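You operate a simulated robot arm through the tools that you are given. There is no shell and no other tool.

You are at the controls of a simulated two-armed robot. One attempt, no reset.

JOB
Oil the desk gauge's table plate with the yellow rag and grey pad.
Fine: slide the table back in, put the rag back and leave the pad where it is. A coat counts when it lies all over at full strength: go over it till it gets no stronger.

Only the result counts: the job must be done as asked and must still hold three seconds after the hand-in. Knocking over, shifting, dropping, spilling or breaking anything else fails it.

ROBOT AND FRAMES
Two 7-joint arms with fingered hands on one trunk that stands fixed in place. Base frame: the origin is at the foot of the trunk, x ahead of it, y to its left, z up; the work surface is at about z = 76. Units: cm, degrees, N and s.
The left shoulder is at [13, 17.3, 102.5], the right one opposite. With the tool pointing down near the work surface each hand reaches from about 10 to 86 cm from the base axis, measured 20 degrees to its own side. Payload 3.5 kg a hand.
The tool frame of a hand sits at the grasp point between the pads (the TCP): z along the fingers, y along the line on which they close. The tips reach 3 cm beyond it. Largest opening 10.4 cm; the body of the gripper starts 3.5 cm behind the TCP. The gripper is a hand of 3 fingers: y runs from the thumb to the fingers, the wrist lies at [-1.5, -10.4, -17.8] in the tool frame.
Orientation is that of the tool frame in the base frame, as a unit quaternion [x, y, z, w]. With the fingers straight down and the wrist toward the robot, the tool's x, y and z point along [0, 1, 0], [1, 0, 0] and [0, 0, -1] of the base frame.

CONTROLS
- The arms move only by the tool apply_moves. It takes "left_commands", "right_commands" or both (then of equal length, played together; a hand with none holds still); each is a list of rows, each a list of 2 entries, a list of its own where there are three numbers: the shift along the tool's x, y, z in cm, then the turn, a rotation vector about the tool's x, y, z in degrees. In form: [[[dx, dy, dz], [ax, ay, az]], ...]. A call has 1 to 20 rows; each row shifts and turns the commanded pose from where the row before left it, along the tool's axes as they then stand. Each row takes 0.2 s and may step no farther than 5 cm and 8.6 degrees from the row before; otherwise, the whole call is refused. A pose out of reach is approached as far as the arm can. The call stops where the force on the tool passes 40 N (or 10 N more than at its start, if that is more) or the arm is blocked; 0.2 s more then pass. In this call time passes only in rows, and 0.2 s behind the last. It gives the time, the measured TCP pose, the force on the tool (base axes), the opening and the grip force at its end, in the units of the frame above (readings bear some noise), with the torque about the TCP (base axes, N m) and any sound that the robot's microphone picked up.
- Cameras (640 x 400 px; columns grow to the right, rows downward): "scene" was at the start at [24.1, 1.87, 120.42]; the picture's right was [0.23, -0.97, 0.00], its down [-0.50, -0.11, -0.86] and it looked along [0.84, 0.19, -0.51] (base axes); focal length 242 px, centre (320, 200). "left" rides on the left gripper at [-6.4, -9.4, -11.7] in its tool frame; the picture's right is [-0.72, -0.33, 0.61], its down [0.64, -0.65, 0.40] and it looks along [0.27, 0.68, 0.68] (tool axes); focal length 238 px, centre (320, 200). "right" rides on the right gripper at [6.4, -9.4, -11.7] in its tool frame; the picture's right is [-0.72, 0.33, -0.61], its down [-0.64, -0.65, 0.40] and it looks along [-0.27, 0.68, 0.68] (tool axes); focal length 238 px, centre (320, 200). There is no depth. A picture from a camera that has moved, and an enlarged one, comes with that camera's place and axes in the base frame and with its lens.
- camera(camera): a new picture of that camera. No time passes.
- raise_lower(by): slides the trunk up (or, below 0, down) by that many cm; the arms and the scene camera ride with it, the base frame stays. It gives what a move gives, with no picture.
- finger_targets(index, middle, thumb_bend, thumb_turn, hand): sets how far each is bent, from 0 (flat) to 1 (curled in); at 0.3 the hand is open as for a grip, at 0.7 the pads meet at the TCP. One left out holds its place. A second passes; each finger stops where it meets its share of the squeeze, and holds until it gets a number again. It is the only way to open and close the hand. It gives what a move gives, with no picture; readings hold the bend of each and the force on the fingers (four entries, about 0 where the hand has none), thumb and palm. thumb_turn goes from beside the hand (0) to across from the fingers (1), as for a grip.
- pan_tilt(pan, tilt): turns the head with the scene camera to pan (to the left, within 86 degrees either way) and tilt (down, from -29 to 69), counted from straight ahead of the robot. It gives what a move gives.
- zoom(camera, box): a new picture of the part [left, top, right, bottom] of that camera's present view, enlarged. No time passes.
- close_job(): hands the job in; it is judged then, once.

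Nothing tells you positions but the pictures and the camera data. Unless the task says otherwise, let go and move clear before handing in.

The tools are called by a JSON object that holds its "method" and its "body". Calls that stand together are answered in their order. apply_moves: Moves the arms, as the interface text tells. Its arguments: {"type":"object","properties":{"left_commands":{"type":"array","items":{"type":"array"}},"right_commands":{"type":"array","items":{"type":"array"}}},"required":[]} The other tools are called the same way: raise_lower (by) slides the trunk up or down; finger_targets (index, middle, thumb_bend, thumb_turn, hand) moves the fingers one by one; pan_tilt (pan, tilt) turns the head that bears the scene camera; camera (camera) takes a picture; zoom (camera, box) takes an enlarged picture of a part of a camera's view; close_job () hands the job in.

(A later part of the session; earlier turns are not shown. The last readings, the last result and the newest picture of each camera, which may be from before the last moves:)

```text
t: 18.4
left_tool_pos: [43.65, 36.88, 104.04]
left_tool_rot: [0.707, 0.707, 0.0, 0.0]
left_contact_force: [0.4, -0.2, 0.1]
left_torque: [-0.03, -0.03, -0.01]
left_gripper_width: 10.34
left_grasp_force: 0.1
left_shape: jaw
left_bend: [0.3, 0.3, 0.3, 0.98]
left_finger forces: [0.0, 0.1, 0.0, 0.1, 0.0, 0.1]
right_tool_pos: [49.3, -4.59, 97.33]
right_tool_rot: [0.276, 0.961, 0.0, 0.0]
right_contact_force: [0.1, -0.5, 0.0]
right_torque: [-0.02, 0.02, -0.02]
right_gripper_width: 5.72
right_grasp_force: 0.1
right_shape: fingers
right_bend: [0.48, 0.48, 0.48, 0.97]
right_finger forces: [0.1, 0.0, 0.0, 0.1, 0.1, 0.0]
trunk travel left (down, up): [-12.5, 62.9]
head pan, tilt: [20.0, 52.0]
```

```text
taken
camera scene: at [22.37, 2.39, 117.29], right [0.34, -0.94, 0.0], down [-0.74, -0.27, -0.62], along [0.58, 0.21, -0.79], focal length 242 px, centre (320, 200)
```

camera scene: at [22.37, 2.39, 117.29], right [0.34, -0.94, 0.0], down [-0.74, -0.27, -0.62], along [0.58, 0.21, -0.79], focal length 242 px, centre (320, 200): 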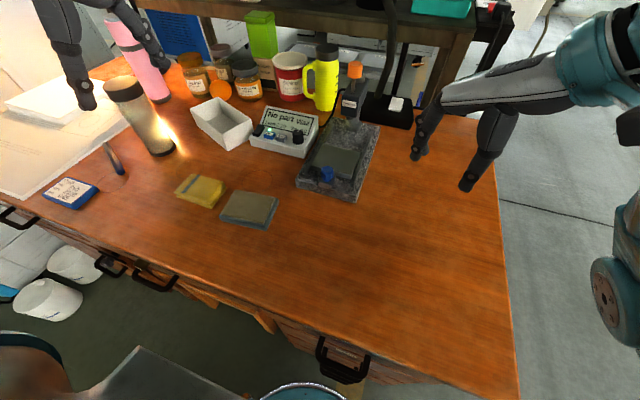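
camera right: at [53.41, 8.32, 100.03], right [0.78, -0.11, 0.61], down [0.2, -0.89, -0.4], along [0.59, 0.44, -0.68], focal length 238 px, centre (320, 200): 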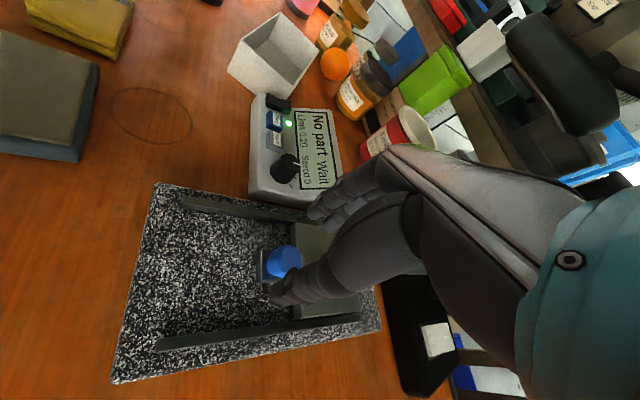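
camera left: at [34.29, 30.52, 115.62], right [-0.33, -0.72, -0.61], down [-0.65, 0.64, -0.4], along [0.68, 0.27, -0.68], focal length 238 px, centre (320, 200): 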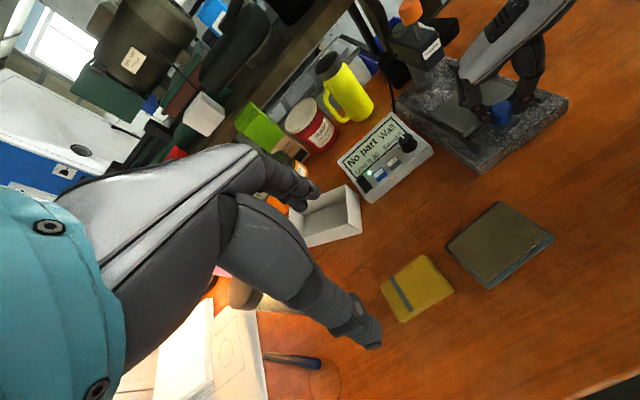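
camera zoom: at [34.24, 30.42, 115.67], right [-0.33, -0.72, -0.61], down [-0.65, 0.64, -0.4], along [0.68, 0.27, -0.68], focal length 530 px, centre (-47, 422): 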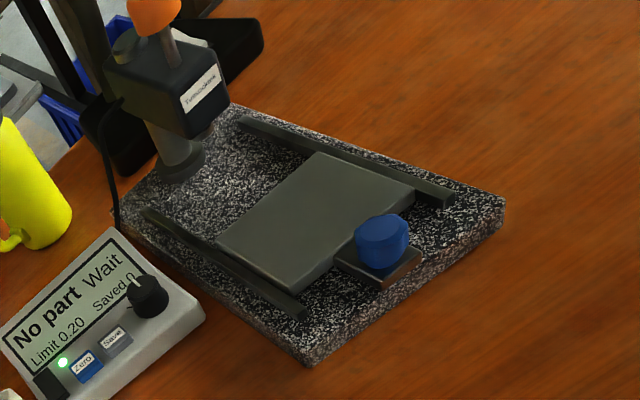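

The plate is out at about x 57.3–65.9, y 8.2–17.2, and the right hand is clear. Now I'll turn the left hand so its wrist points to the left, ready to grip the rag by its two ends along y.

{"method": "apply_moves", "body": {"left_commands": [[[0, 0, 0], [0, 0, 8.18]], [[0, 0, 0], [0, 0, 8.18]], [[0, 0, 0], [0, 0, 8.18]], [[0, 0, 0], [0, 0, 8.18]], [[0, 0, 0], [0, 0, 8.18]], [[0, 0, 0], [0, 0, 8.18]], [[0, 0, 0], [0, 0, 8.18]], [[0, 0, 0], [0, 0, 8.18]], [[0, 0, 0], [0, 0, 8.18]], [[0, 0, 0], [0, 0, 8.18]], [[0, 0, 0], [0, 0, 8.2]]]}}

{"method": "camera", "body": {"camera": "left"}}

{"method": "camera", "body": {"camera": "scene"}}

```text
t: 20.9
left_tool_pos: [43.56, 36.95, 103.99]
left_tool_rot: [1.0, -0.002, -0.001, 0.0]
left_contact_force: [-0.2, -0.7, 0.1]
left_torque: [0.01, 0.04, 0.0]
left_gripper_width: 10.34
left_grasp_force: 0.1
left_shape: jaw
left_bend: [0.3, 0.3, 0.3, 0.98]
left_finger forces: [0.0, 0.0, 0.0, 0.1, 0.0, 0.0]
right_tool_pos: [49.13, -4.46, 97.47]
right_tool_rot: [0.276, 0.961, 0.0, 0.0]
right_contact_force: [0.5, -0.5, -0.6]
right_torque: [0.02, -0.01, -0.02]
right_gripper_width: 5.7
right_grasp_force: 0.0
right_shape: fingers
right_bend: [0.48, 0.48, 0.48, 0.97]
right_finger forces: [0.1, 0.0, 0.1, 0.0, 0.0, 0.0]
trunk travel left (down, up): [-12.5, 62.9]
head pan, tilt: [20.0, 52.0]
```

```text
taken
camera left: at [37.25, 46.31, 115.61], right [-0.72, 0.33, -0.61], down [0.64, 0.65, -0.4], along [0.27, -0.68, -0.68], focal length 238 px, centre (320, 200)
```

left: 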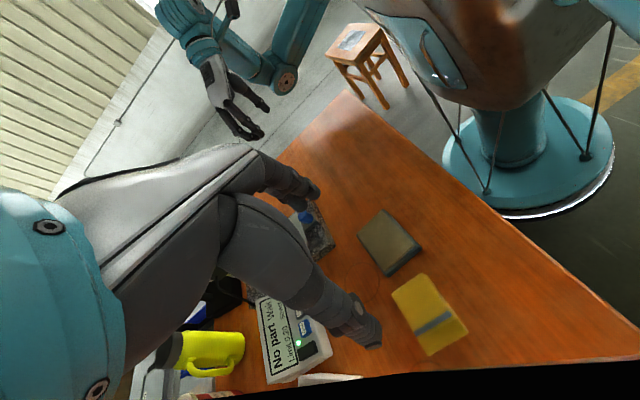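

```text
taken
camera scene: at [22.36, 2.4, 117.29], right [0.34, -0.94, 0.0], down [-0.74, -0.27, -0.62], along [0.58, 0.21, -0.79], focal length 242 px, centre (320, 200)
```

scene: 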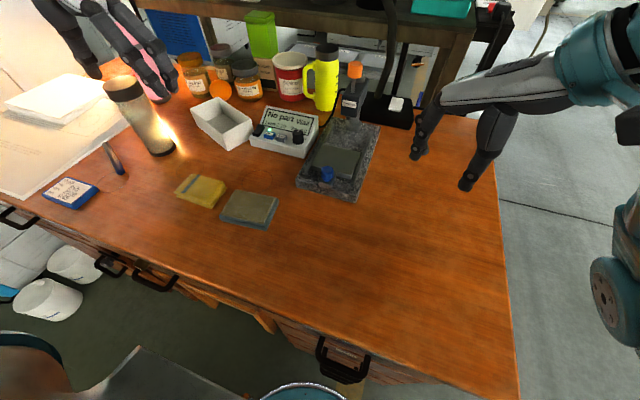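

There is a dark shape along the bottom of the left camera's picture that I want to identify before going on.

{"method": "zoom", "body": {"camera": "left", "box": [200, 250, 640, 400]}}

{"method": "pan_tilt", "body": {"pan": 45, "tilt": 35}}

{"method": "camera", "body": {"camera": "scene"}}

```text
1.45 times, centred on (420, 325) of left
camera zoom: at [37.25, 46.31, 115.61], right [-0.72, 0.33, -0.61], down [0.64, 0.65, -0.4], along [0.27, -0.68, -0.68], focal length 347 px, centre (174, 18)
```

zoom: 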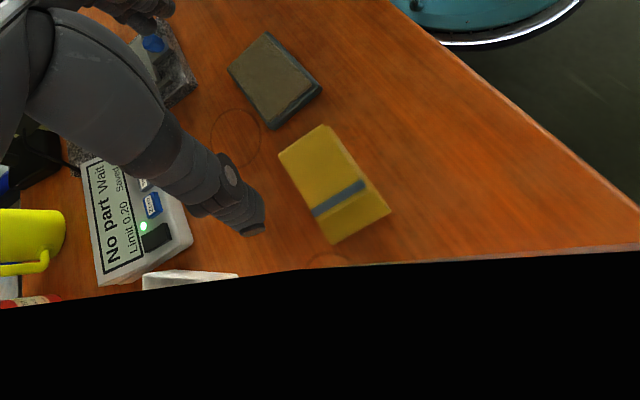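

```text
t: 21.7
left_tool_pos: [43.58, 36.82, 103.98]
left_tool_rot: [1.0, 0.0, 0.0, 0.0]
left_contact_force: [-0.2, -0.2, 0.3]
left_torque: [-0.03, -0.01, -0.01]
left_gripper_width: 10.37
left_grasp_force: 0.1
left_shape: jaw
left_bend: [0.3, 0.3, 0.3, 0.98]
left_finger forces: [0.0, 0.1, 0.1, 0.0, 0.0, 0.1]
right_tool_pos: [49.26, -4.51, 97.39]
right_tool_rot: [0.276, 0.961, 0.0, 0.0]
right_contact_force: [-0.2, 1.2, 0.7]
right_torque: [0.02, 0.0, 0.02]
right_gripper_width: 5.71
right_grasp_force: 0.1
right_shape: fingers
right_bend: [0.48, 0.48, 0.48, 0.97]
right_finger forces: [0.1, 0.0, 0.0, 0.0, 0.0, 0.0]
trunk travel left (down, up): [-12.5, 62.9]
head pan, tilt: [45.0, 35.0]
```

```text
taken
camera scene: at [21.55, 6.06, 119.72], right [0.71, -0.71, 0.0], down [-0.41, -0.41, -0.82], along [0.58, 0.58, -0.57], focal length 242 px, centre (320, 200)
```

scene: 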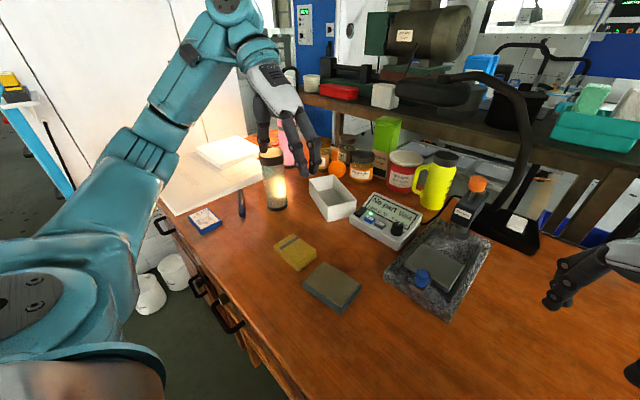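

The dark area looks like part of the arm's own wrist at the edge of the camera view. Nothing else stands near the hand, so I'll zoom in to refine the rag and pad positions.

{"method": "zoom", "body": {"camera": "scene", "box": [255, 215, 385, 325]}}

{"method": "zoom", "body": {"camera": "left", "box": [340, 190, 500, 370]}}

```text
3.64 times, centred on (320, 270) of scene
camera zoom: at [21.55, 6.06, 119.72], right [0.71, -0.71, 0.0], down [-0.41, -0.41, -0.82], along [0.58, 0.58, -0.57], focal length 880 px, centre (320, -54)
```

zoom: 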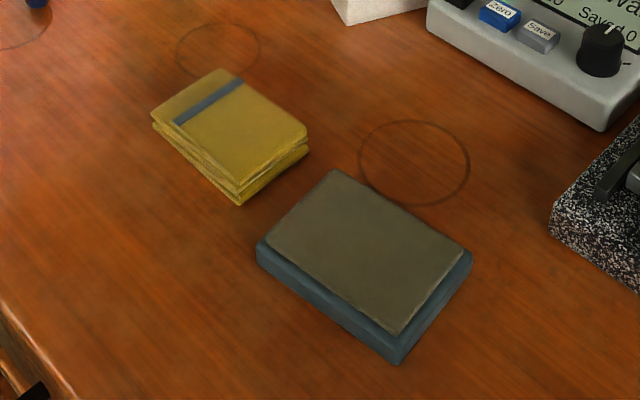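

```text
2.22 times, centred on (420, 280) of left
camera zoom: at [37.24, 46.28, 115.61], right [-0.72, 0.33, -0.61], down [0.64, 0.65, -0.4], along [0.27, -0.68, -0.68], focal length 530 px, centre (98, 22)
```

zoom: 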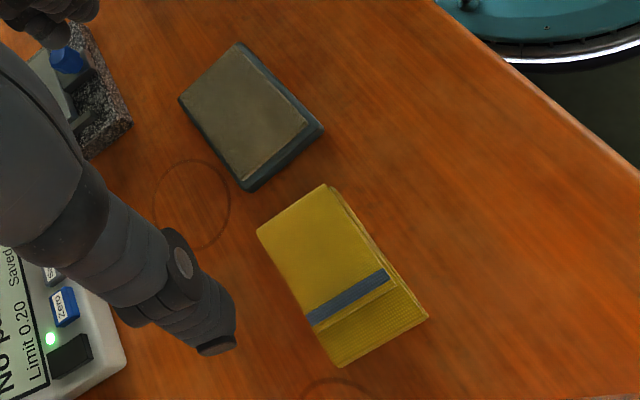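

The rag measures about 6 cm (x) by 9 cm (y), 1.6 cm thick, centred at (45.8, 38.7). The pad is centred at (45.0, 26.0), turned by about 6 degrees. I'll open the left hand wider and lower it above the rag.

{"method": "finger_targets", "body": {"hand": "left", "index": 0.24, "middle": 0.24, "thumb_bend": 0.24}}

{"method": "apply_moves", "body": {"left_commands": [[[0.44, -0.38, 3.6], [0, 0, 0]], [[0.44, -0.38, 3.6], [0, 0, 0]], [[0.44, -0.38, 3.6], [0, 0, 0]], [[0.44, -0.38, 3.6], [0, 0, 0]], [[0.44, -0.38, 3.6], [0, 0, 0]]]}}

{"method": "camera", "body": {"camera": "left"}}

{"method": "camera", "body": {"camera": "scene"}}

{"method": "zoom", "body": {"camera": "scene", "box": [225, 170, 385, 300]}}

```text
t: 22.7
left_tool_pos: [43.59, 36.84, 103.96]
left_tool_rot: [1.0, 0.0, 0.0, 0.0]
left_contact_force: [-0.4, 0.3, 0.2]
left_torque: [-0.02, 0.01, 0.0]
left_gripper_width: 11.64
left_grasp_force: 0.1
left_shape: fingers
left_bend: [0.24, 0.24, 0.24, 0.98]
left_finger forces: [0.0, 0.1, 0.0, 0.0, 0.1, 0.0]
right_tool_pos: [49.13, -4.51, 97.44]
right_tool_rot: [0.276, 0.961, 0.0, 0.0]
right_contact_force: [-0.5, -0.1, 0.0]
right_torque: [-0.02, -0.02, 0.0]
right_gripper_width: 5.68
right_grasp_force: 0.0
right_shape: fingers
right_bend: [0.48, 0.48, 0.48, 0.97]
right_finger forces: [0.0, 0.1, 0.0, 0.0, 0.0, 0.0]
trunk travel left (down, up): [-12.5, 62.9]
head pan, tilt: [45.0, 35.0]
```

```text
t: 23.9
left_tool_pos: [45.77, 38.67, 86.09]
left_tool_rot: [1.0, 0.001, 0.0, 0.0]
left_contact_force: [0.3, -0.2, 0.7]
left_torque: [-0.03, -0.01, 0.03]
left_gripper_width: 11.65
left_grasp_force: 0.0
left_shape: fingers
left_bend: [0.24, 0.24, 0.24, 0.98]
left_finger forces: [0.0, 0.0, 0.1, 0.0, 0.0, 0.0]
right_tool_pos: [49.34, -4.43, 97.48]
right_tool_rot: [0.275, 0.961, 0.0, -0.001]
right_contact_force: [0.3, -0.3, 0.4]
right_torque: [-0.02, -0.01, 0.0]
right_gripper_width: 5.7
right_grasp_force: 0.0
right_shape: fingers
right_bend: [0.48, 0.48, 0.48, 0.97]
right_finger forces: [0.0, 0.0, 0.1, 0.0, 0.1, 0.1]
trunk travel left (down, up): [-12.5, 62.9]
head pan, tilt: [45.0, 35.0]
```

```text
taken
camera left: at [39.39, 48.06, 97.8], right [-0.72, 0.33, -0.61], down [0.64, 0.65, -0.4], along [0.27, -0.68, -0.68], focal length 238 px, centre (320, 200)
```

left: 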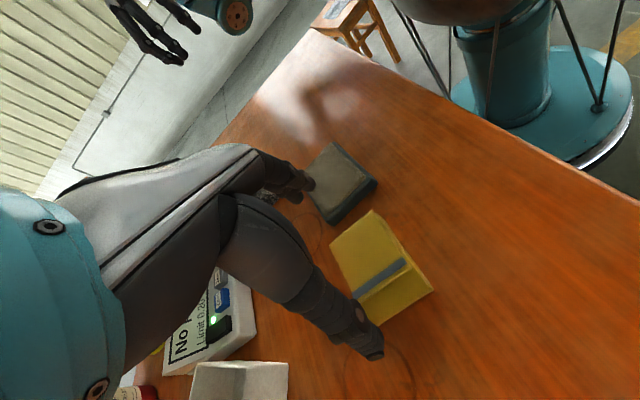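

```text
taken
camera scene: at [21.56, 6.07, 119.72], right [0.71, -0.71, 0.0], down [-0.41, -0.41, -0.82], along [0.58, 0.58, -0.57], focal length 242 px, centre (320, 200)
```

scene: 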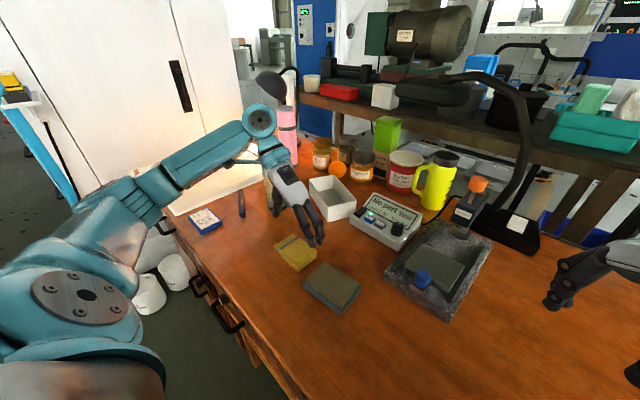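

```text
3.08 times, centred on (305, 235) of scene
camera zoom: at [21.56, 6.07, 119.72], right [0.71, -0.71, 0.0], down [-0.41, -0.41, -0.82], along [0.58, 0.58, -0.57], focal length 745 px, centre (366, 92)
```

zoom: 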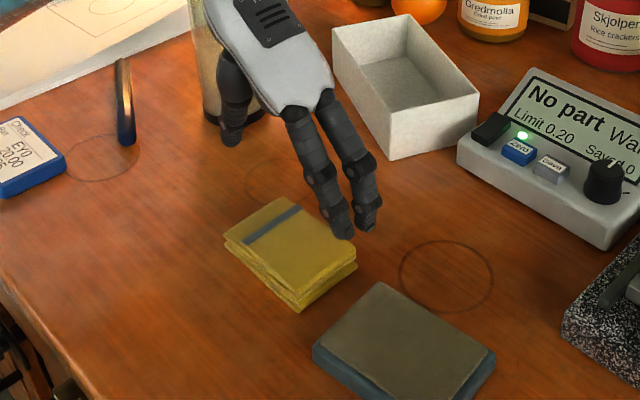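

The wrist clears the tumbler by several centimetres and the fingers straddle the rag. I'll lower to just above the table.

{"method": "apply_moves", "body": {"left_commands": [[[0, 0, 1.9], [0, 0, 0]], [[0, 0, 1.9], [0, 0, 0]], [[0, 0, 1.8], [0, 0, 0]]]}}

{"method": "zoom", "body": {"camera": "left", "box": [220, 130, 480, 390]}}

{"method": "zoom", "body": {"camera": "scene", "box": [235, 170, 365, 290]}}

```text
t: 24.7
left_tool_pos: [45.93, 38.63, 80.5]
left_tool_rot: [1.0, 0.0, 0.001, 0.0]
left_contact_force: [-0.9, 0.9, 0.6]
left_torque: [-0.03, -0.02, 0.0]
left_gripper_width: 11.63
left_grasp_force: 0.2
left_shape: fingers
left_bend: [0.24, 0.24, 0.24, 0.98]
left_finger forces: [0.1, 0.7, 0.0, 0.0, 0.1, 0.0]
right_tool_pos: [49.15, -4.46, 97.41]
right_tool_rot: [0.276, 0.961, 0.0, 0.0]
right_contact_force: [-0.5, 0.4, 0.7]
right_torque: [0.01, -0.01, 0.01]
right_gripper_width: 5.68
right_grasp_force: 0.0
right_shape: fingers
right_bend: [0.48, 0.48, 0.48, 0.97]
right_finger forces: [0.0, 0.0, 0.1, 0.0, 0.0, 0.1]
trunk travel left (down, up): [-12.5, 62.9]
head pan, tilt: [45.0, 35.0]
```

```text
1.54 times, centred on (350, 260) of left
camera zoom: at [39.53, 48.06, 92.06], right [-0.72, 0.33, -0.61], down [0.64, 0.65, -0.4], along [0.27, -0.68, -0.68], focal length 367 px, centre (274, 108)
```

zoom: 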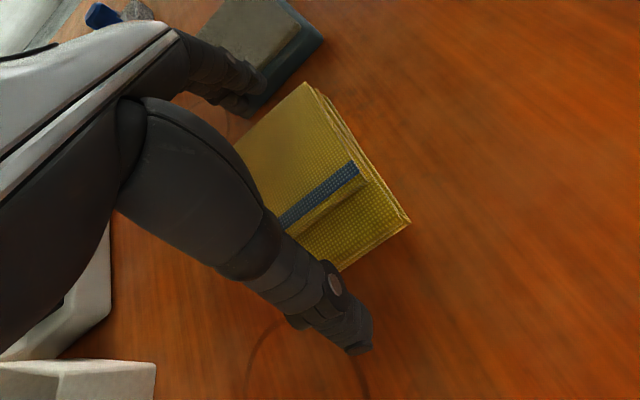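

```text
3.33 times, centred on (300, 230) of scene
camera zoom: at [21.54, 6.07, 119.73], right [0.71, -0.71, 0.0], down [-0.41, -0.41, -0.82], along [0.58, 0.58, -0.57], focal length 807 px, centre (387, 100)
```

zoom: 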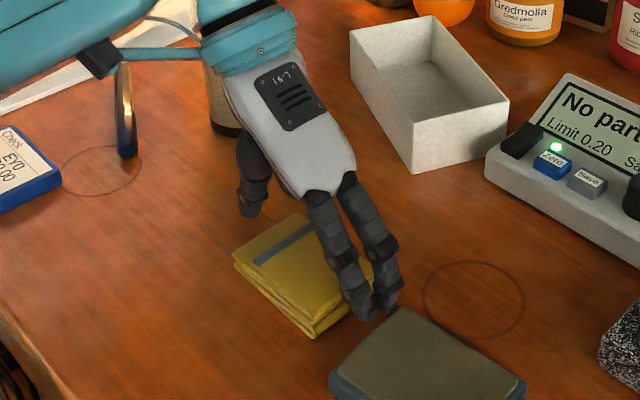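

The middle finger may be near the pad's corner, so I'll narrow the opening slightly before going down further.

{"method": "finger_targets", "body": {"hand": "left", "index": 0.3, "middle": 0.3, "thumb_bend": 0.3}}

{"method": "zoom", "body": {"camera": "left", "box": [220, 130, 480, 390]}}

{"method": "zoom", "body": {"camera": "scene", "box": [265, 210, 345, 280]}}

{"method": "camera", "body": {"camera": "right"}}

```text
t: 25.7
left_tool_pos: [45.88, 38.59, 80.4]
left_tool_rot: [1.0, 0.0, 0.0, 0.0]
left_contact_force: [-0.5, -0.2, 0.6]
left_torque: [-0.01, 0.0, 0.01]
left_gripper_width: 10.36
left_grasp_force: 0.1
left_shape: fingers
left_bend: [0.3, 0.3, 0.3, 0.98]
left_finger forces: [0.1, 0.1, 0.0, 0.1, 0.1, 0.1]
right_tool_pos: [49.14, -4.46, 97.53]
right_tool_rot: [0.275, 0.961, 0.0, 0.0]
right_contact_force: [0.1, 0.8, 0.4]
right_torque: [0.04, 0.0, 0.01]
right_gripper_width: 5.71
right_grasp_force: 0.0
right_shape: fingers
right_bend: [0.48, 0.48, 0.48, 0.97]
right_finger forces: [0.0, 0.0, 0.0, 0.0, 0.1, 0.0]
trunk travel left (down, up): [-12.5, 62.9]
head pan, tilt: [45.0, 35.0]
```

```text
1.54 times, centred on (350, 260) of left
camera zoom: at [39.53, 48.05, 92.08], right [-0.72, 0.33, -0.61], down [0.64, 0.65, -0.4], along [0.27, -0.68, -0.68], focal length 367 px, centre (274, 108)
```

zoom: 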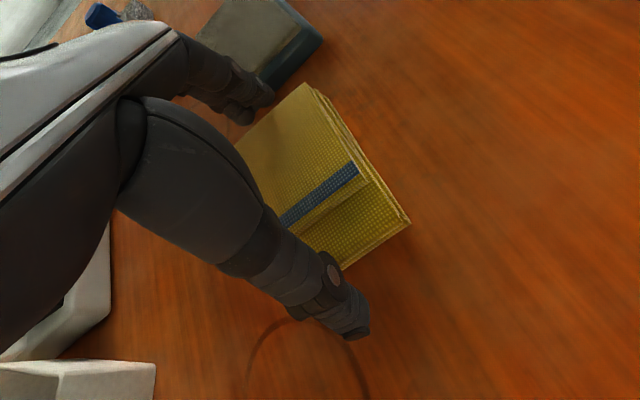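

```text
5.71 times, centred on (305, 245) of scene
camera zoom: at [21.54, 6.06, 119.73], right [0.71, -0.71, 0.0], down [-0.41, -0.41, -0.82], along [0.58, 0.58, -0.57], focal length 1383 px, centre (406, -57)
```

zoom: 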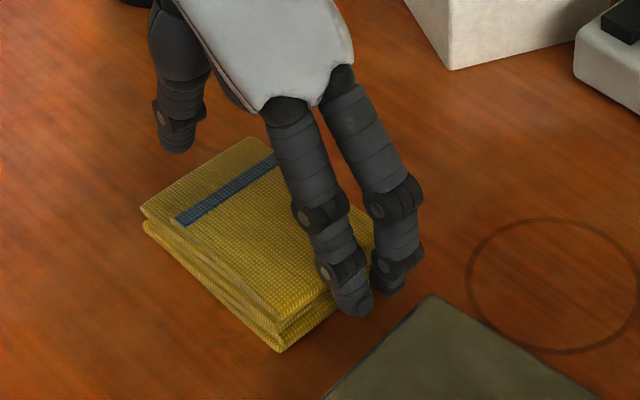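

```text
taken
camera right: at [38.88, -9.11, 109.19], right [0.78, -0.1, 0.61], down [0.2, -0.89, -0.4], along [0.59, 0.44, -0.68], focal length 238 px, centre (320, 200)
```

right: 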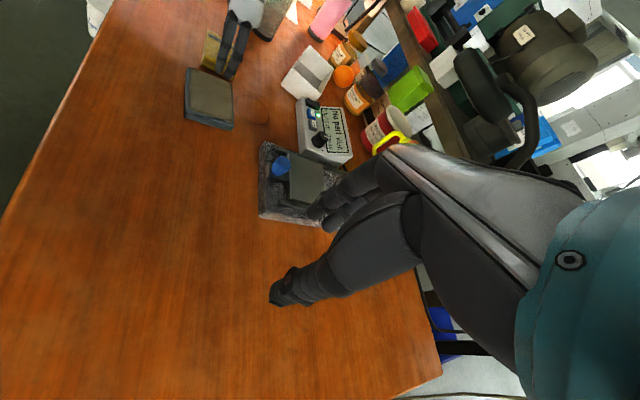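

The hand is centred on the rag. I'll lower the last bit, keeping the tips just off the table, then close on the rag.

{"method": "apply_moves", "body": {"left_commands": [[[-0.05, 0, 0.5], [0, 0, 0]], [[-0.05, 0, 0.4], [0, 0, 0]]]}}

{"method": "finger_targets", "body": {"hand": "left", "index": 0.36, "middle": 0.36, "thumb_bend": 0.36}}

{"method": "zoom", "body": {"camera": "left", "box": [220, 130, 480, 390]}}

{"method": "zoom", "body": {"camera": "scene", "box": [265, 210, 345, 280]}}

```text
t: 26.3
left_tool_pos: [45.72, 38.66, 79.72]
left_tool_rot: [1.0, 0.0, 0.0, 0.001]
left_contact_force: [-0.1, -0.1, 0.2]
left_torque: [-0.02, 0.03, -0.01]
left_gripper_width: 10.39
left_grasp_force: 0.2
left_shape: fingers
left_bend: [0.3, 0.3, 0.3, 0.98]
left_finger forces: [0.8, 0.0, 0.0, 0.0, 0.0, 0.0]
right_tool_pos: [49.2, -4.47, 97.44]
right_tool_rot: [0.276, 0.961, 0.0, 0.0]
right_contact_force: [0.9, 0.4, -0.3]
right_torque: [0.03, -0.05, 0.0]
right_gripper_width: 5.68
right_grasp_force: 0.1
right_shape: fingers
right_bend: [0.48, 0.48, 0.48, 0.97]
right_finger forces: [0.0, 0.1, 0.0, 0.1, 0.1, 0.1]
trunk travel left (down, up): [-12.5, 62.9]
head pan, tilt: [45.0, 35.0]
```

```text
t: 27.3
left_tool_pos: [45.85, 38.61, 79.71]
left_tool_rot: [1.0, 0.0, 0.0, -0.001]
left_contact_force: [0.5, 0.2, 2.9]
left_torque: [-0.09, 0.04, 0.07]
left_gripper_width: 9.5
left_grasp_force: 3.4
left_shape: fingers
left_bend: [0.33, 0.36, 0.34, 0.98]
left_finger forces: [3.4, 0.1, 0.0, 0.0, 2.2, 0.0]
right_tool_pos: [49.2, -4.61, 97.39]
right_tool_rot: [0.276, 0.961, 0.0, 0.0]
right_contact_force: [-0.8, 0.3, -0.3]
right_torque: [0.01, 0.02, -0.03]
right_gripper_width: 5.67
right_grasp_force: 0.1
right_shape: fingers
right_bend: [0.48, 0.48, 0.48, 0.97]
right_finger forces: [0.0, 0.0, 0.0, 0.0, 0.0, 0.0]
trunk travel left (down, up): [-12.5, 62.9]
head pan, tilt: [45.0, 35.0]
```

```text
1.54 times, centred on (350, 260) of left
camera zoom: at [39.5, 48.08, 91.27], right [-0.72, 0.33, -0.61], down [0.64, 0.65, -0.4], along [0.27, -0.68, -0.68], focal length 367 px, centre (274, 108)
```

zoom: 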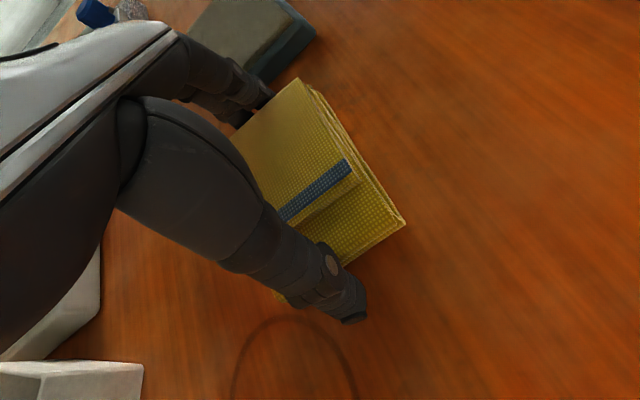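

```text
5.71 times, centred on (305, 245) of scene
camera zoom: at [21.53, 6.04, 119.73], right [0.71, -0.71, 0.0], down [-0.41, -0.41, -0.82], along [0.58, 0.58, -0.57], focal length 1383 px, centre (406, -57)
```

zoom: 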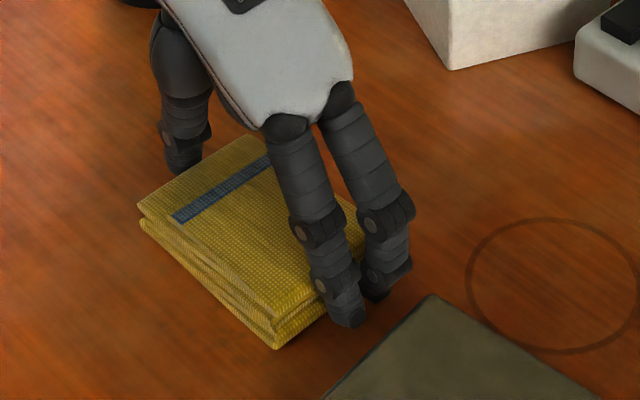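

The index finger and thumb touch the rag; the middle finger is still closing. I'll close further so all three grip.

{"method": "finger_targets", "body": {"hand": "left", "index": 0.45, "middle": 0.48, "thumb_bend": 0.45}}

{"method": "zoom", "body": {"camera": "left", "box": [220, 130, 480, 390]}}

{"method": "zoom", "body": {"camera": "scene", "box": [265, 210, 345, 280]}}

```text
t: 28.3
left_tool_pos: [45.91, 38.63, 79.59]
left_tool_rot: [1.0, 0.0, 0.001, 0.0]
left_contact_force: [0.5, -3.5, 6.5]
left_torque: [-0.43, -0.04, 0.03]
left_gripper_width: 9.14
left_grasp_force: 14.8
left_shape: fingers
left_bend: [0.36, 0.41, 0.35, 0.97]
left_finger forces: [9.8, 7.1, 0.0, 0.0, 12.3, 0.1]
right_tool_pos: [49.15, -4.58, 97.45]
right_tool_rot: [0.276, 0.961, 0.0, 0.0]
right_contact_force: [0.7, -0.1, -0.7]
right_torque: [0.0, 0.04, -0.02]
right_gripper_width: 5.69
right_grasp_force: 0.1
right_shape: fingers
right_bend: [0.48, 0.48, 0.48, 0.97]
right_finger forces: [0.0, 0.0, 0.1, 0.0, 0.1, 0.0]
trunk travel left (down, up): [-12.5, 62.9]
head pan, tilt: [45.0, 35.0]
```

```text
1.54 times, centred on (350, 260) of left
camera zoom: at [39.48, 48.04, 91.31], right [-0.72, 0.33, -0.61], down [0.64, 0.65, -0.4], along [0.27, -0.68, -0.68], focal length 367 px, centre (274, 108)
```

zoom: 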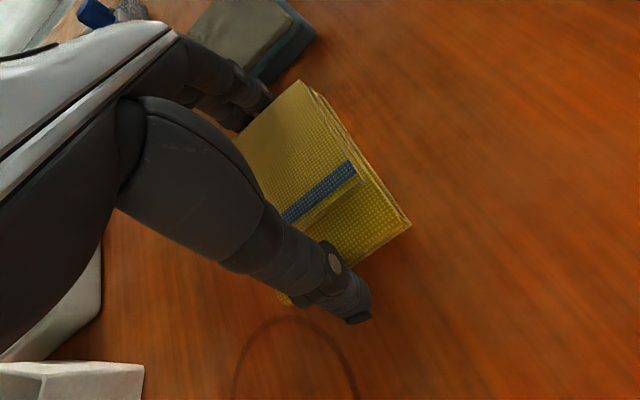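

```text
5.71 times, centred on (305, 245) of scene
camera zoom: at [21.5, 6.0, 119.74], right [0.71, -0.71, 0.0], down [-0.41, -0.41, -0.82], along [0.58, 0.58, -0.57], focal length 1383 px, centre (406, -57)
```

zoom: 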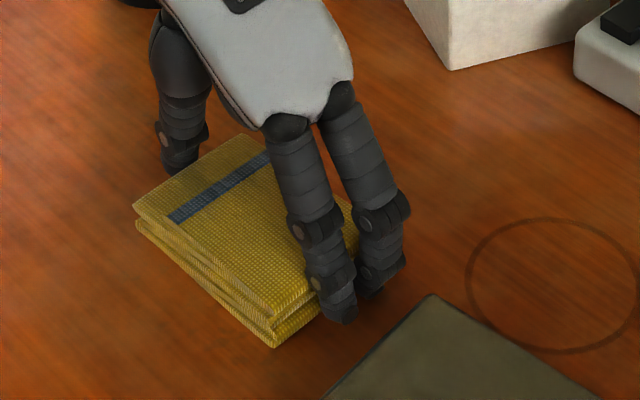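

The rag is held at about 15 N. I'll lift it a little and check that it comes level and doesn't slip.

{"method": "apply_moves", "body": {"left_commands": [[[0, 0, -0.5], [0, 0, 0]], [[0, 0, -1], [0, 0, 0]], [[0, 0, -1.5], [0, 0, 0]]]}}

{"method": "zoom", "body": {"camera": "left", "box": [220, 130, 480, 390]}}

{"method": "zoom", "body": {"camera": "scene", "box": [255, 190, 355, 280]}}

{"method": "camera", "body": {"camera": "right"}}

```text
t: 29.1
left_tool_pos: [45.85, 38.66, 82.39]
left_tool_rot: [1.0, 0.0, 0.0, 0.0]
left_contact_force: [-0.9, 0.4, -1.0]
left_torque: [0.01, -0.03, 0.03]
left_gripper_width: 9.08
left_grasp_force: 13.0
left_shape: fingers
left_bend: [0.37, 0.42, 0.35, 0.97]
left_finger forces: [6.5, 6.3, 0.0, 0.0, 13.5, 0.1]
right_tool_pos: [49.24, -4.5, 97.42]
right_tool_rot: [0.276, 0.961, -0.001, 0.001]
right_contact_force: [-0.5, 0.8, -0.1]
right_torque: [0.0, -0.03, 0.0]
right_gripper_width: 5.7
right_grasp_force: 0.0
right_shape: fingers
right_bend: [0.48, 0.48, 0.48, 0.97]
right_finger forces: [0.1, 0.0, 0.1, 0.0, 0.0, 0.0]
trunk travel left (down, up): [-12.5, 62.9]
head pan, tilt: [45.0, 35.0]
```

```text
1.54 times, centred on (350, 260) of left
camera zoom: at [39.47, 48.14, 94.09], right [-0.72, 0.33, -0.61], down [0.64, 0.65, -0.4], along [0.27, -0.68, -0.68], focal length 367 px, centre (274, 108)
```

zoom: 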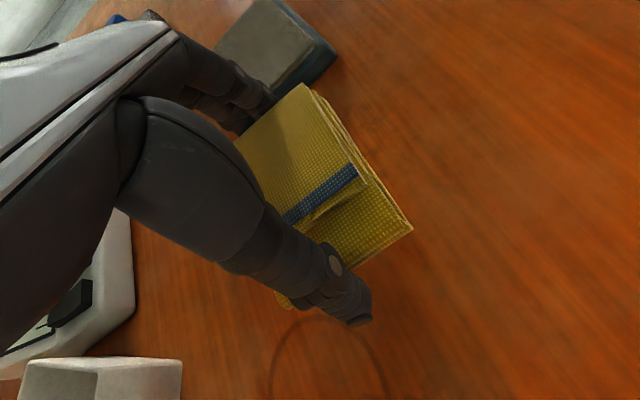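

```text
4.44 times, centred on (305, 235) of scene
camera zoom: at [21.54, 6.06, 119.73], right [0.71, -0.71, 0.0], down [-0.41, -0.41, -0.82], along [0.58, 0.58, -0.57], focal length 1076 px, centre (387, 44)
```

zoom: 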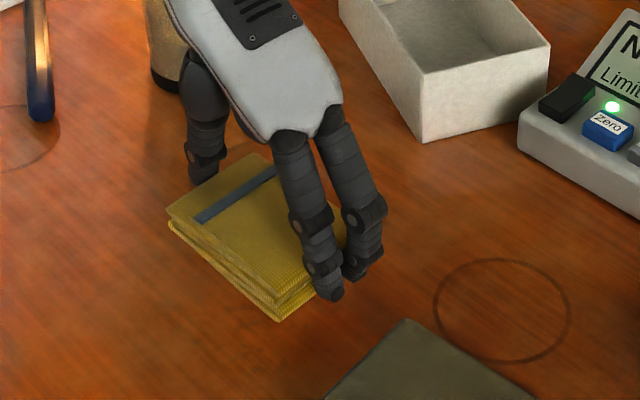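

```text
taken
camera right: at [38.88, -9.11, 109.19], right [0.78, -0.1, 0.61], down [0.2, -0.89, -0.4], along [0.59, 0.44, -0.68], focal length 238 px, centre (320, 200)
```

right: 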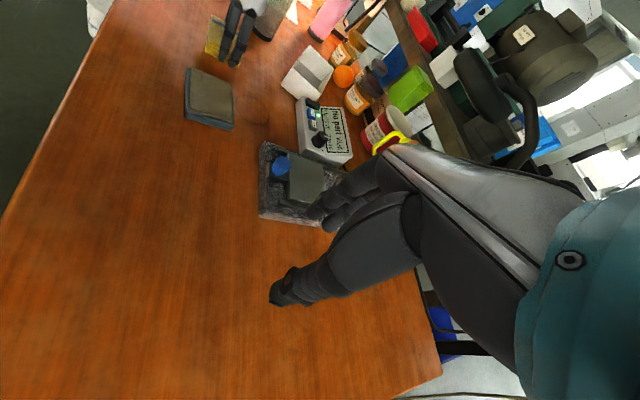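

The rag hangs level in the grip. I'll carry it over the pad and turn it about 6 degrees to line up.

{"method": "apply_moves", "body": {"left_commands": [[[0, 0, -3], [0, 0, 0]], [[-0.21, 3.16, 0], [0, 0, 0]], [[-0.21, 3.16, 0], [0, 0, 0]], [[-0.21, 3.16, 0], [0, 0, 0]], [[-0.21, 3.16, 0], [0, 0, -3]], [[0, 0, 0], [0, 0, -3]], [[0, 0, 1.5], [0, 0, 0]]]}}

{"method": "zoom", "body": {"camera": "left", "box": [220, 130, 480, 390]}}

{"method": "zoom", "body": {"camera": "scene", "box": [265, 210, 385, 320]}}

{"method": "zoom", "body": {"camera": "right", "box": [120, 0, 360, 180]}}

```text
t: 30.7
left_tool_pos: [44.82, 26.09, 83.91]
left_tool_rot: [0.999, 0.052, -0.001, 0.0]
left_contact_force: [-0.2, 0.0, 0.1]
left_torque: [0.03, -0.01, -0.01]
left_gripper_width: 9.05
left_grasp_force: 13.6
left_shape: fingers
left_bend: [0.38, 0.42, 0.35, 0.97]
left_finger forces: [6.5, 6.1, 0.0, 0.0, 13.4, 0.0]
right_tool_pos: [49.27, -4.39, 97.45]
right_tool_rot: [0.276, 0.961, 0.0, 0.0]
right_contact_force: [0.2, 0.1, 0.0]
right_torque: [0.0, 0.01, 0.03]
right_gripper_width: 5.68
right_grasp_force: 0.1
right_shape: fingers
right_bend: [0.48, 0.48, 0.48, 0.97]
right_finger forces: [0.1, 0.0, 0.0, 0.1, 0.1, 0.1]
trunk travel left (down, up): [-12.5, 62.9]
head pan, tilt: [45.0, 35.0]
```

```text
1.54 times, centred on (350, 260) of left
camera zoom: at [37.55, 34.8, 95.56], right [-0.75, 0.25, -0.61], down [0.57, 0.72, -0.4], along [0.34, -0.65, -0.68], focal length 367 px, centre (274, 108)
```

zoom: 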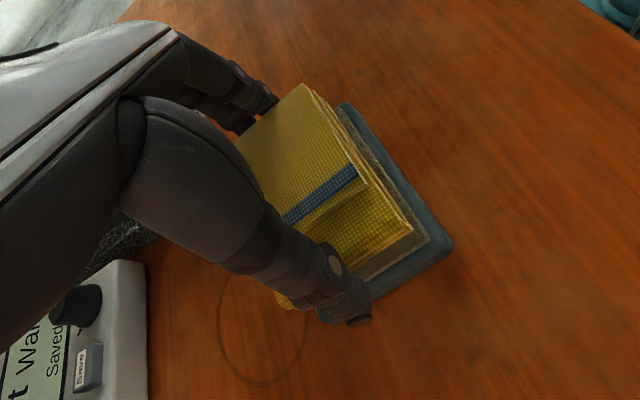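

```text
3.64 times, centred on (325, 265) of scene
camera zoom: at [21.55, 6.07, 119.72], right [0.71, -0.71, 0.0], down [-0.41, -0.41, -0.82], along [0.58, 0.58, -0.57], focal length 880 px, centre (302, -36)
```

zoom: 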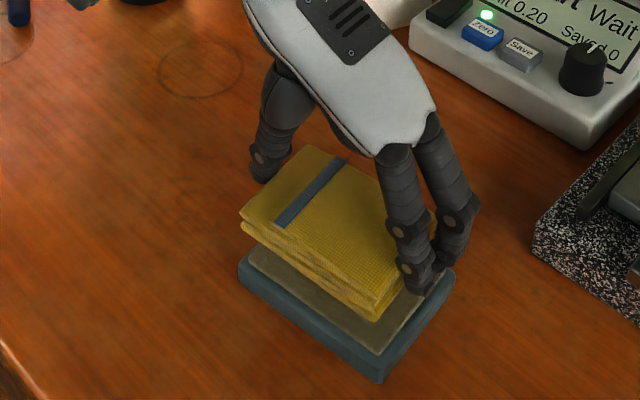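

```text
2.22 times, centred on (240, 90) of right
camera zoom: at [38.89, -9.1, 109.19], right [0.78, -0.1, 0.61], down [0.2, -0.89, -0.4], along [0.59, 0.44, -0.68], focal length 530 px, centre (498, 444)
```

zoom: 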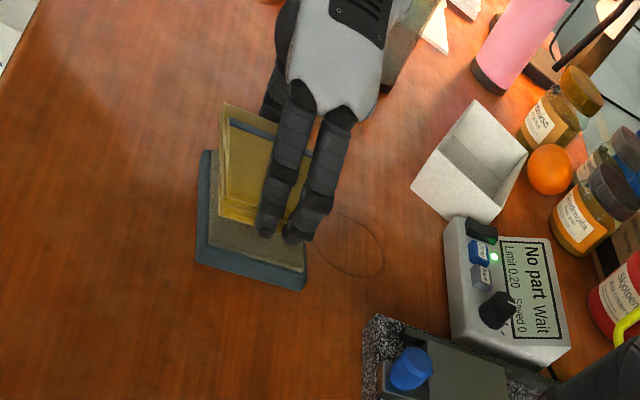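

The rag is lined up over the pad's felt. I'll lower it slowly until it touches.

{"method": "apply_moves", "body": {"left_commands": [[[0.05, 0, 0.6], [0, 0, 0]], [[0.05, 0, 0.6], [0, 0, 0]], [[0, 0, 0.4], [0, 0, 0]], [[0, 0, 0.3], [0, 0, 0]], [[0, 0, 0.2], [0, 0, 0]]]}}

{"method": "zoom", "body": {"camera": "scene", "box": [265, 210, 385, 320]}}

```text
t: 31.9
left_tool_pos: [45.07, 26.1, 81.94]
left_tool_rot: [0.999, 0.053, 0.001, 0.001]
left_contact_force: [2.1, 0.1, 11.0]
left_torque: [-0.44, -0.05, 0.07]
left_gripper_width: 9.08
left_grasp_force: 15.0
left_shape: fingers
left_bend: [0.37, 0.42, 0.35, 0.97]
left_finger forces: [10.4, 6.2, 0.1, 0.0, 13.9, 0.0]
right_tool_pos: [49.27, -4.48, 97.44]
right_tool_rot: [0.276, 0.961, 0.0, 0.0]
right_contact_force: [-0.2, -0.5, 0.1]
right_torque: [0.0, 0.01, 0.01]
right_gripper_width: 5.69
right_grasp_force: 0.0
right_shape: fingers
right_bend: [0.48, 0.48, 0.48, 0.97]
right_finger forces: [0.0, 0.0, 0.1, 0.0, 0.0, 0.0]
trunk travel left (down, up): [-12.5, 62.9]
head pan, tilt: [45.0, 35.0]
```

```text
3.64 times, centred on (325, 265) of scene
camera zoom: at [21.49, 6.03, 119.76], right [0.71, -0.71, 0.0], down [-0.41, -0.41, -0.82], along [0.58, 0.58, -0.57], focal length 880 px, centre (302, -36)
```

zoom: 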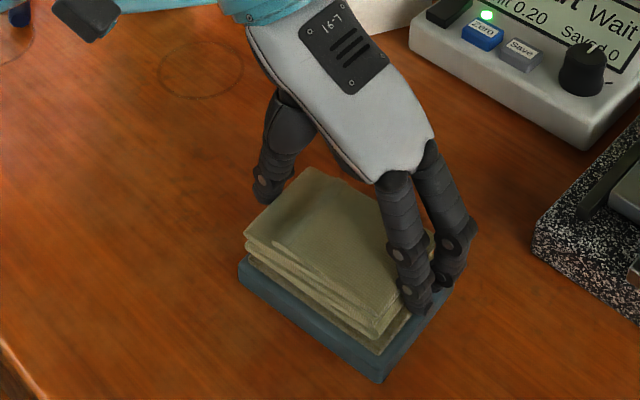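

Touching the pad at 11 N, the rag has taken on the pad's colour, so it is charged with oil. I'll hold it there a moment, then lift straight up.

{"method": "apply_moves", "body": {"left_commands": [[[0, 0, 0], [0, 0, 0]], [[0, 0, 0], [0, 0, 0]], [[0, 0, 0], [0, 0, 0]], [[0, 0, 0], [0, 0, 0]], [[0, 0, 0], [0, 0, 0]]]}}

{"method": "zoom", "body": {"camera": "scene", "box": [265, 210, 385, 320]}}

{"method": "apply_moves", "body": {"left_commands": [[[0, 0, -0.5], [0, 0, 0]], [[0, 0, -1], [0, 0, 0]], [[0, 0, -2], [0, 0, 0]], [[0, 0, -3], [0, 0, 0]]]}}

{"method": "camera", "body": {"camera": "scene"}}

{"method": "zoom", "body": {"camera": "scene", "box": [265, 180, 385, 320]}}

```text
t: 33.1
left_tool_pos: [45.01, 26.09, 81.98]
left_tool_rot: [0.999, 0.052, 0.002, 0.0]
left_contact_force: [2.8, -1.2, 15.7]
left_torque: [-0.57, -0.06, 0.09]
left_gripper_width: 9.12
left_grasp_force: 16.1
left_shape: fingers
left_bend: [0.37, 0.42, 0.35, 0.97]
left_finger forces: [10.8, 6.9, 0.0, 0.1, 14.1, 0.1]
right_tool_pos: [49.26, -4.62, 97.44]
right_tool_rot: [0.276, 0.961, 0.0, -0.001]
right_contact_force: [0.8, 0.4, 0.1]
right_torque: [-0.01, 0.0, 0.01]
right_gripper_width: 5.68
right_grasp_force: 0.1
right_shape: fingers
right_bend: [0.48, 0.48, 0.48, 0.97]
right_finger forces: [0.1, 0.1, 0.0, 0.1, 0.0, 0.0]
trunk travel left (down, up): [-12.5, 62.9]
head pan, tilt: [45.0, 35.0]
```

```text
3.64 times, centred on (325, 265) of scene
camera zoom: at [21.48, 6.01, 119.75], right [0.71, -0.71, 0.0], down [-0.41, -0.41, -0.82], along [0.58, 0.58, -0.57], focal length 880 px, centre (302, -36)
```

zoom: 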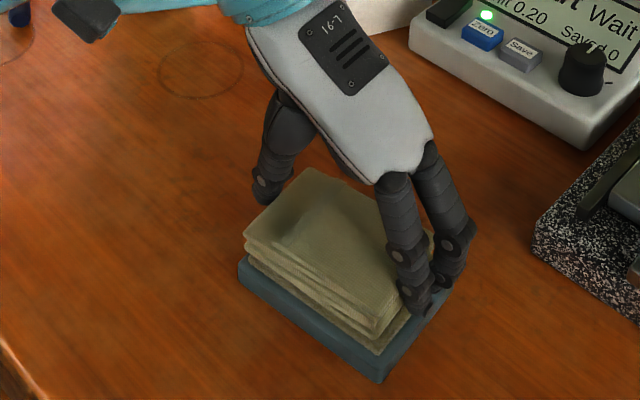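

```text
t: 34.1
left_tool_pos: [45.06, 26.24, 88.67]
left_tool_rot: [0.999, 0.052, -0.001, 0.0]
left_contact_force: [-0.5, -0.9, -0.3]
left_torque: [-0.01, -0.01, -0.03]
left_gripper_width: 9.06
left_grasp_force: 13.2
left_shape: fingers
left_bend: [0.38, 0.42, 0.35, 0.97]
left_finger forces: [6.6, 6.1, 0.0, 0.1, 13.1, 0.0]
right_tool_pos: [49.15, -4.48, 97.42]
right_tool_rot: [0.276, 0.961, 0.0, 0.0]
right_contact_force: [0.1, -0.8, 0.1]
right_torque: [-0.01, -0.01, 0.01]
right_gripper_width: 5.67
right_grasp_force: 0.1
right_shape: fingers
right_bend: [0.48, 0.48, 0.48, 0.97]
right_finger forces: [0.0, 0.0, 0.0, 0.0, 0.0, 0.0]
trunk travel left (down, up): [-12.5, 62.9]
head pan, tilt: [45.0, 35.0]
```

```text
taken
camera scene: at [21.54, 6.06, 119.73], right [0.71, -0.71, 0.0], down [-0.41, -0.41, -0.82], along [0.58, 0.58, -0.57], focal length 242 px, centre (320, 200)
```

scene: 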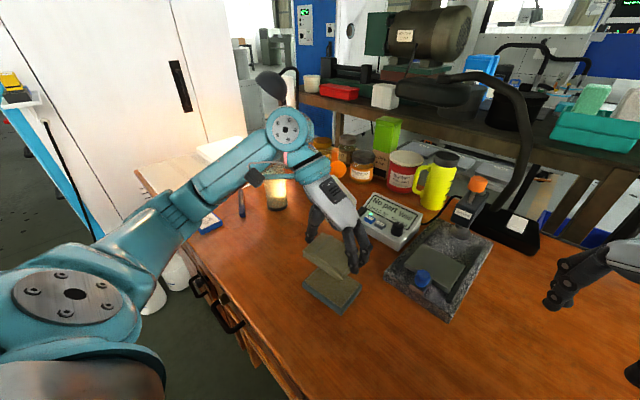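

```text
2.86 times, centred on (325, 250) of scene
camera zoom: at [21.54, 6.06, 119.73], right [0.71, -0.71, 0.0], down [-0.41, -0.41, -0.82], along [0.58, 0.58, -0.57], focal length 692 px, centre (306, 57)
```

zoom: 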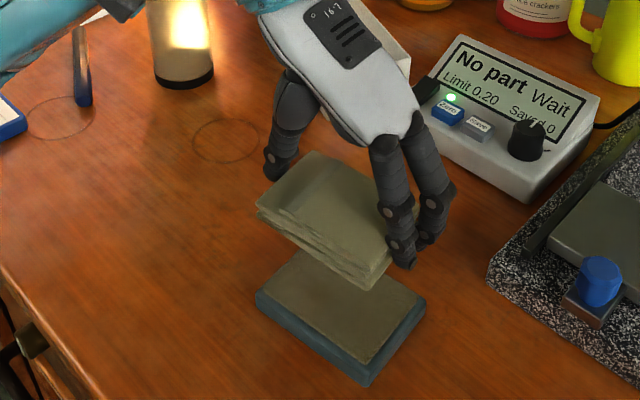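

The rag is fully charged and the pad hasn't moved. I'll straighten the rag and carry it above the plate.

{"method": "apply_moves", "body": {"left_commands": [[[0, 0, 0], [0, 0, 3]], [[0, 0, 0], [0, 0, 3]], [[2.72, 2.27, 0], [0, 0, 0]], [[2.72, 2.27, 0], [0, 0, 0]], [[2.72, 2.27, 0], [0, 0, 0]], [[2.72, 2.27, 0], [0, 0, 0]], [[2.72, 2.27, 0], [0, 0, 0]], [[2.72, 2.27, 0], [0, 0, 0]]]}}

{"method": "pan_tilt", "body": {"pan": 16, "tilt": 45}}

{"method": "camera", "body": {"camera": "scene"}}

{"method": "zoom", "body": {"camera": "scene", "box": [240, 80, 400, 220]}}

{"method": "camera", "body": {"camera": "left"}}

{"method": "camera", "body": {"camera": "right"}}

```text
t: 35.9
left_tool_pos: [61.21, 12.24, 88.55]
left_tool_rot: [1.0, 0.0, 0.0, -0.001]
left_contact_force: [0.1, 1.2, -1.1]
left_torque: [0.01, -0.04, -0.01]
left_gripper_width: 9.04
left_grasp_force: 13.1
left_shape: fingers
left_bend: [0.38, 0.42, 0.35, 0.97]
left_finger forces: [6.4, 6.1, 0.1, 0.0, 13.0, 0.0]
right_tool_pos: [49.3, -4.46, 97.48]
right_tool_rot: [0.275, 0.961, 0.0, 0.0]
right_contact_force: [-0.3, 0.3, -0.5]
right_torque: [0.0, -0.02, -0.01]
right_gripper_width: 5.68
right_grasp_force: 0.2
right_shape: fingers
right_bend: [0.48, 0.48, 0.48, 0.97]
right_finger forces: [0.1, 0.1, 0.0, 0.0, 0.1, 0.0]
trunk travel left (down, up): [-12.5, 62.9]
head pan, tilt: [45.0, 35.0]
```

```text
t: 36.9
left_tool_pos: [61.24, 12.37, 88.43]
left_tool_rot: [1.0, 0.0, 0.0, 0.0]
left_contact_force: [0.2, 0.3, -0.5]
left_torque: [0.02, -0.01, 0.0]
left_gripper_width: 9.05
left_grasp_force: 12.7
left_shape: fingers
left_bend: [0.38, 0.42, 0.35, 0.97]
left_finger forces: [6.4, 6.0, 0.0, 0.0, 13.0, 0.1]
right_tool_pos: [49.24, -4.56, 97.39]
right_tool_rot: [0.276, 0.961, 0.0, -0.001]
right_contact_force: [0.4, 0.4, 0.7]
right_torque: [0.01, 0.01, 0.0]
right_gripper_width: 5.69
right_grasp_force: 0.1
right_shape: fingers
right_bend: [0.48, 0.48, 0.48, 0.97]
right_finger forces: [0.0, 0.0, 0.0, 0.0, 0.0, 0.0]
trunk travel left (down, up): [-12.5, 62.9]
head pan, tilt: [16.0, 45.0]
```

```text
taken
camera scene: at [23.14, 2.08, 118.25], right [0.28, -0.96, 0.0], down [-0.68, -0.2, -0.71], along [0.68, 0.2, -0.71], focal length 242 px, centre (320, 200)
```

scene: 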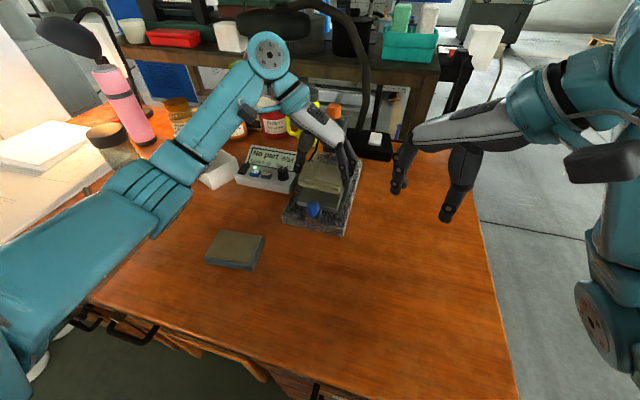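

```text
2.86 times, centred on (320, 150) of scene
camera zoom: at [23.14, 2.08, 118.25], right [0.28, -0.96, 0.0], down [-0.68, -0.2, -0.71], along [0.68, 0.2, -0.71], focal length 692 px, centre (320, 343)
```

zoom: 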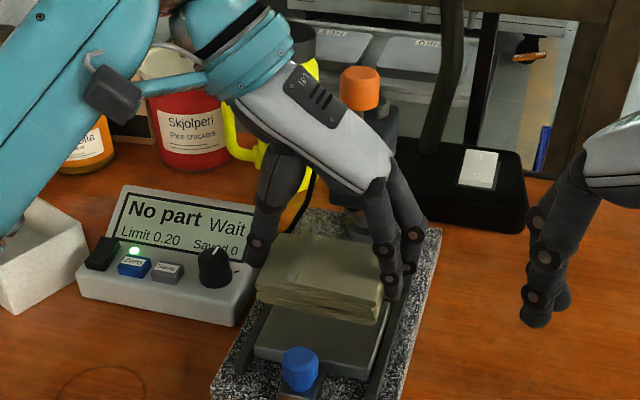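

```text
taken
camera left: at [54.94, 21.82, 100.14], right [-0.72, 0.33, -0.61], down [0.64, 0.65, -0.4], along [0.27, -0.68, -0.68], focal length 238 px, centre (320, 200)
```

left: 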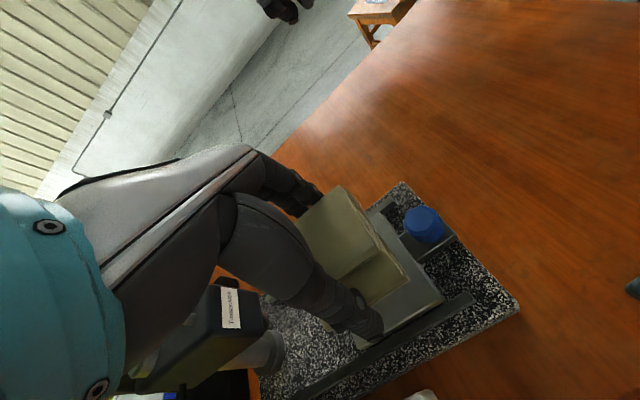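

```text
taken
camera right: at [38.89, -9.11, 109.19], right [0.78, -0.1, 0.61], down [0.2, -0.89, -0.4], along [0.59, 0.44, -0.68], focal length 238 px, centre (320, 200)
```

right: 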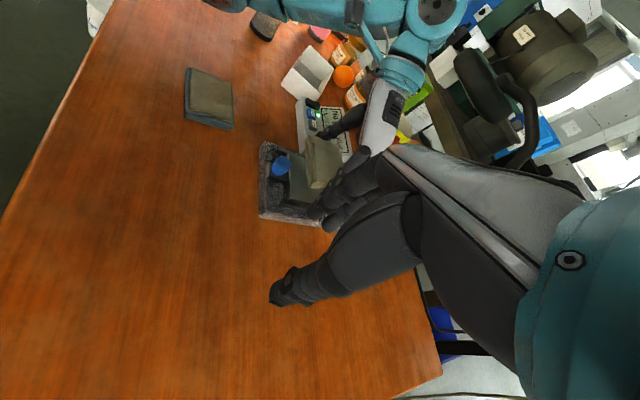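

The rag is over the plate, clear of both the knob and the gauge head. I'll lower it carefully to contact.

{"method": "apply_moves", "body": {"left_commands": [[[0, 0, 1.5], [0, 0, 0]], [[0, 0, 1.5], [0, 0, 0]], [[0, 0, 0.8], [0, 0, 0]], [[0, 0, 0.3], [0, 0, 0]], [[0, 0, 0.3], [0, 0, 0]]]}}

{"method": "zoom", "body": {"camera": "scene", "box": [270, 110, 380, 220]}}

{"method": "zoom", "body": {"camera": "left", "box": [220, 130, 530, 390]}}

```text
t: 38.1
left_tool_pos: [61.24, 12.45, 84.21]
left_tool_rot: [1.0, -0.001, 0.002, 0.001]
left_contact_force: [0.8, -0.3, 8.9]
left_torque: [-0.35, 0.03, 0.04]
left_gripper_width: 9.06
left_grasp_force: 15.0
left_shape: fingers
left_bend: [0.38, 0.42, 0.35, 0.97]
left_finger forces: [10.1, 6.3, 0.0, 0.0, 13.4, 0.0]
right_tool_pos: [49.21, -4.46, 97.59]
right_tool_rot: [0.276, 0.961, 0.0, 0.0]
right_contact_force: [-0.2, -0.4, 0.6]
right_torque: [0.02, 0.0, 0.01]
right_gripper_width: 5.68
right_grasp_force: 0.0
right_shape: fingers
right_bend: [0.48, 0.48, 0.48, 0.97]
right_finger forces: [0.1, 0.1, 0.0, 0.0, 0.0, 0.0]
trunk travel left (down, up): [-12.5, 62.9]
head pan, tilt: [16.0, 45.0]
```

```text
3.64 times, centred on (325, 165) of scene
camera zoom: at [23.07, 2.06, 118.28], right [0.28, -0.96, 0.0], down [-0.68, -0.19, -0.71], along [0.68, 0.19, -0.71], focal length 880 px, centre (302, 327)
```

zoom: 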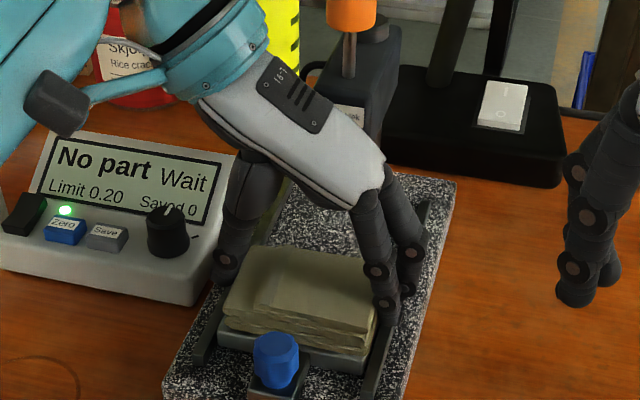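

```text
1.54 times, centred on (375, 260) of left
camera zoom: at [54.89, 21.88, 95.75], right [-0.72, 0.32, -0.62], down [0.64, 0.65, -0.4], along [0.27, -0.69, -0.68], focal length 367 px, centre (235, 108)
```

zoom: 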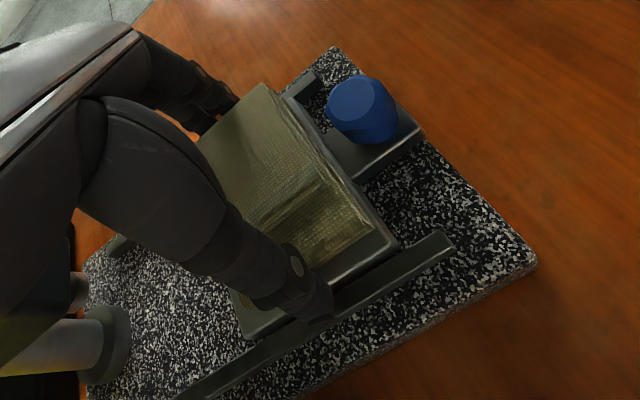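

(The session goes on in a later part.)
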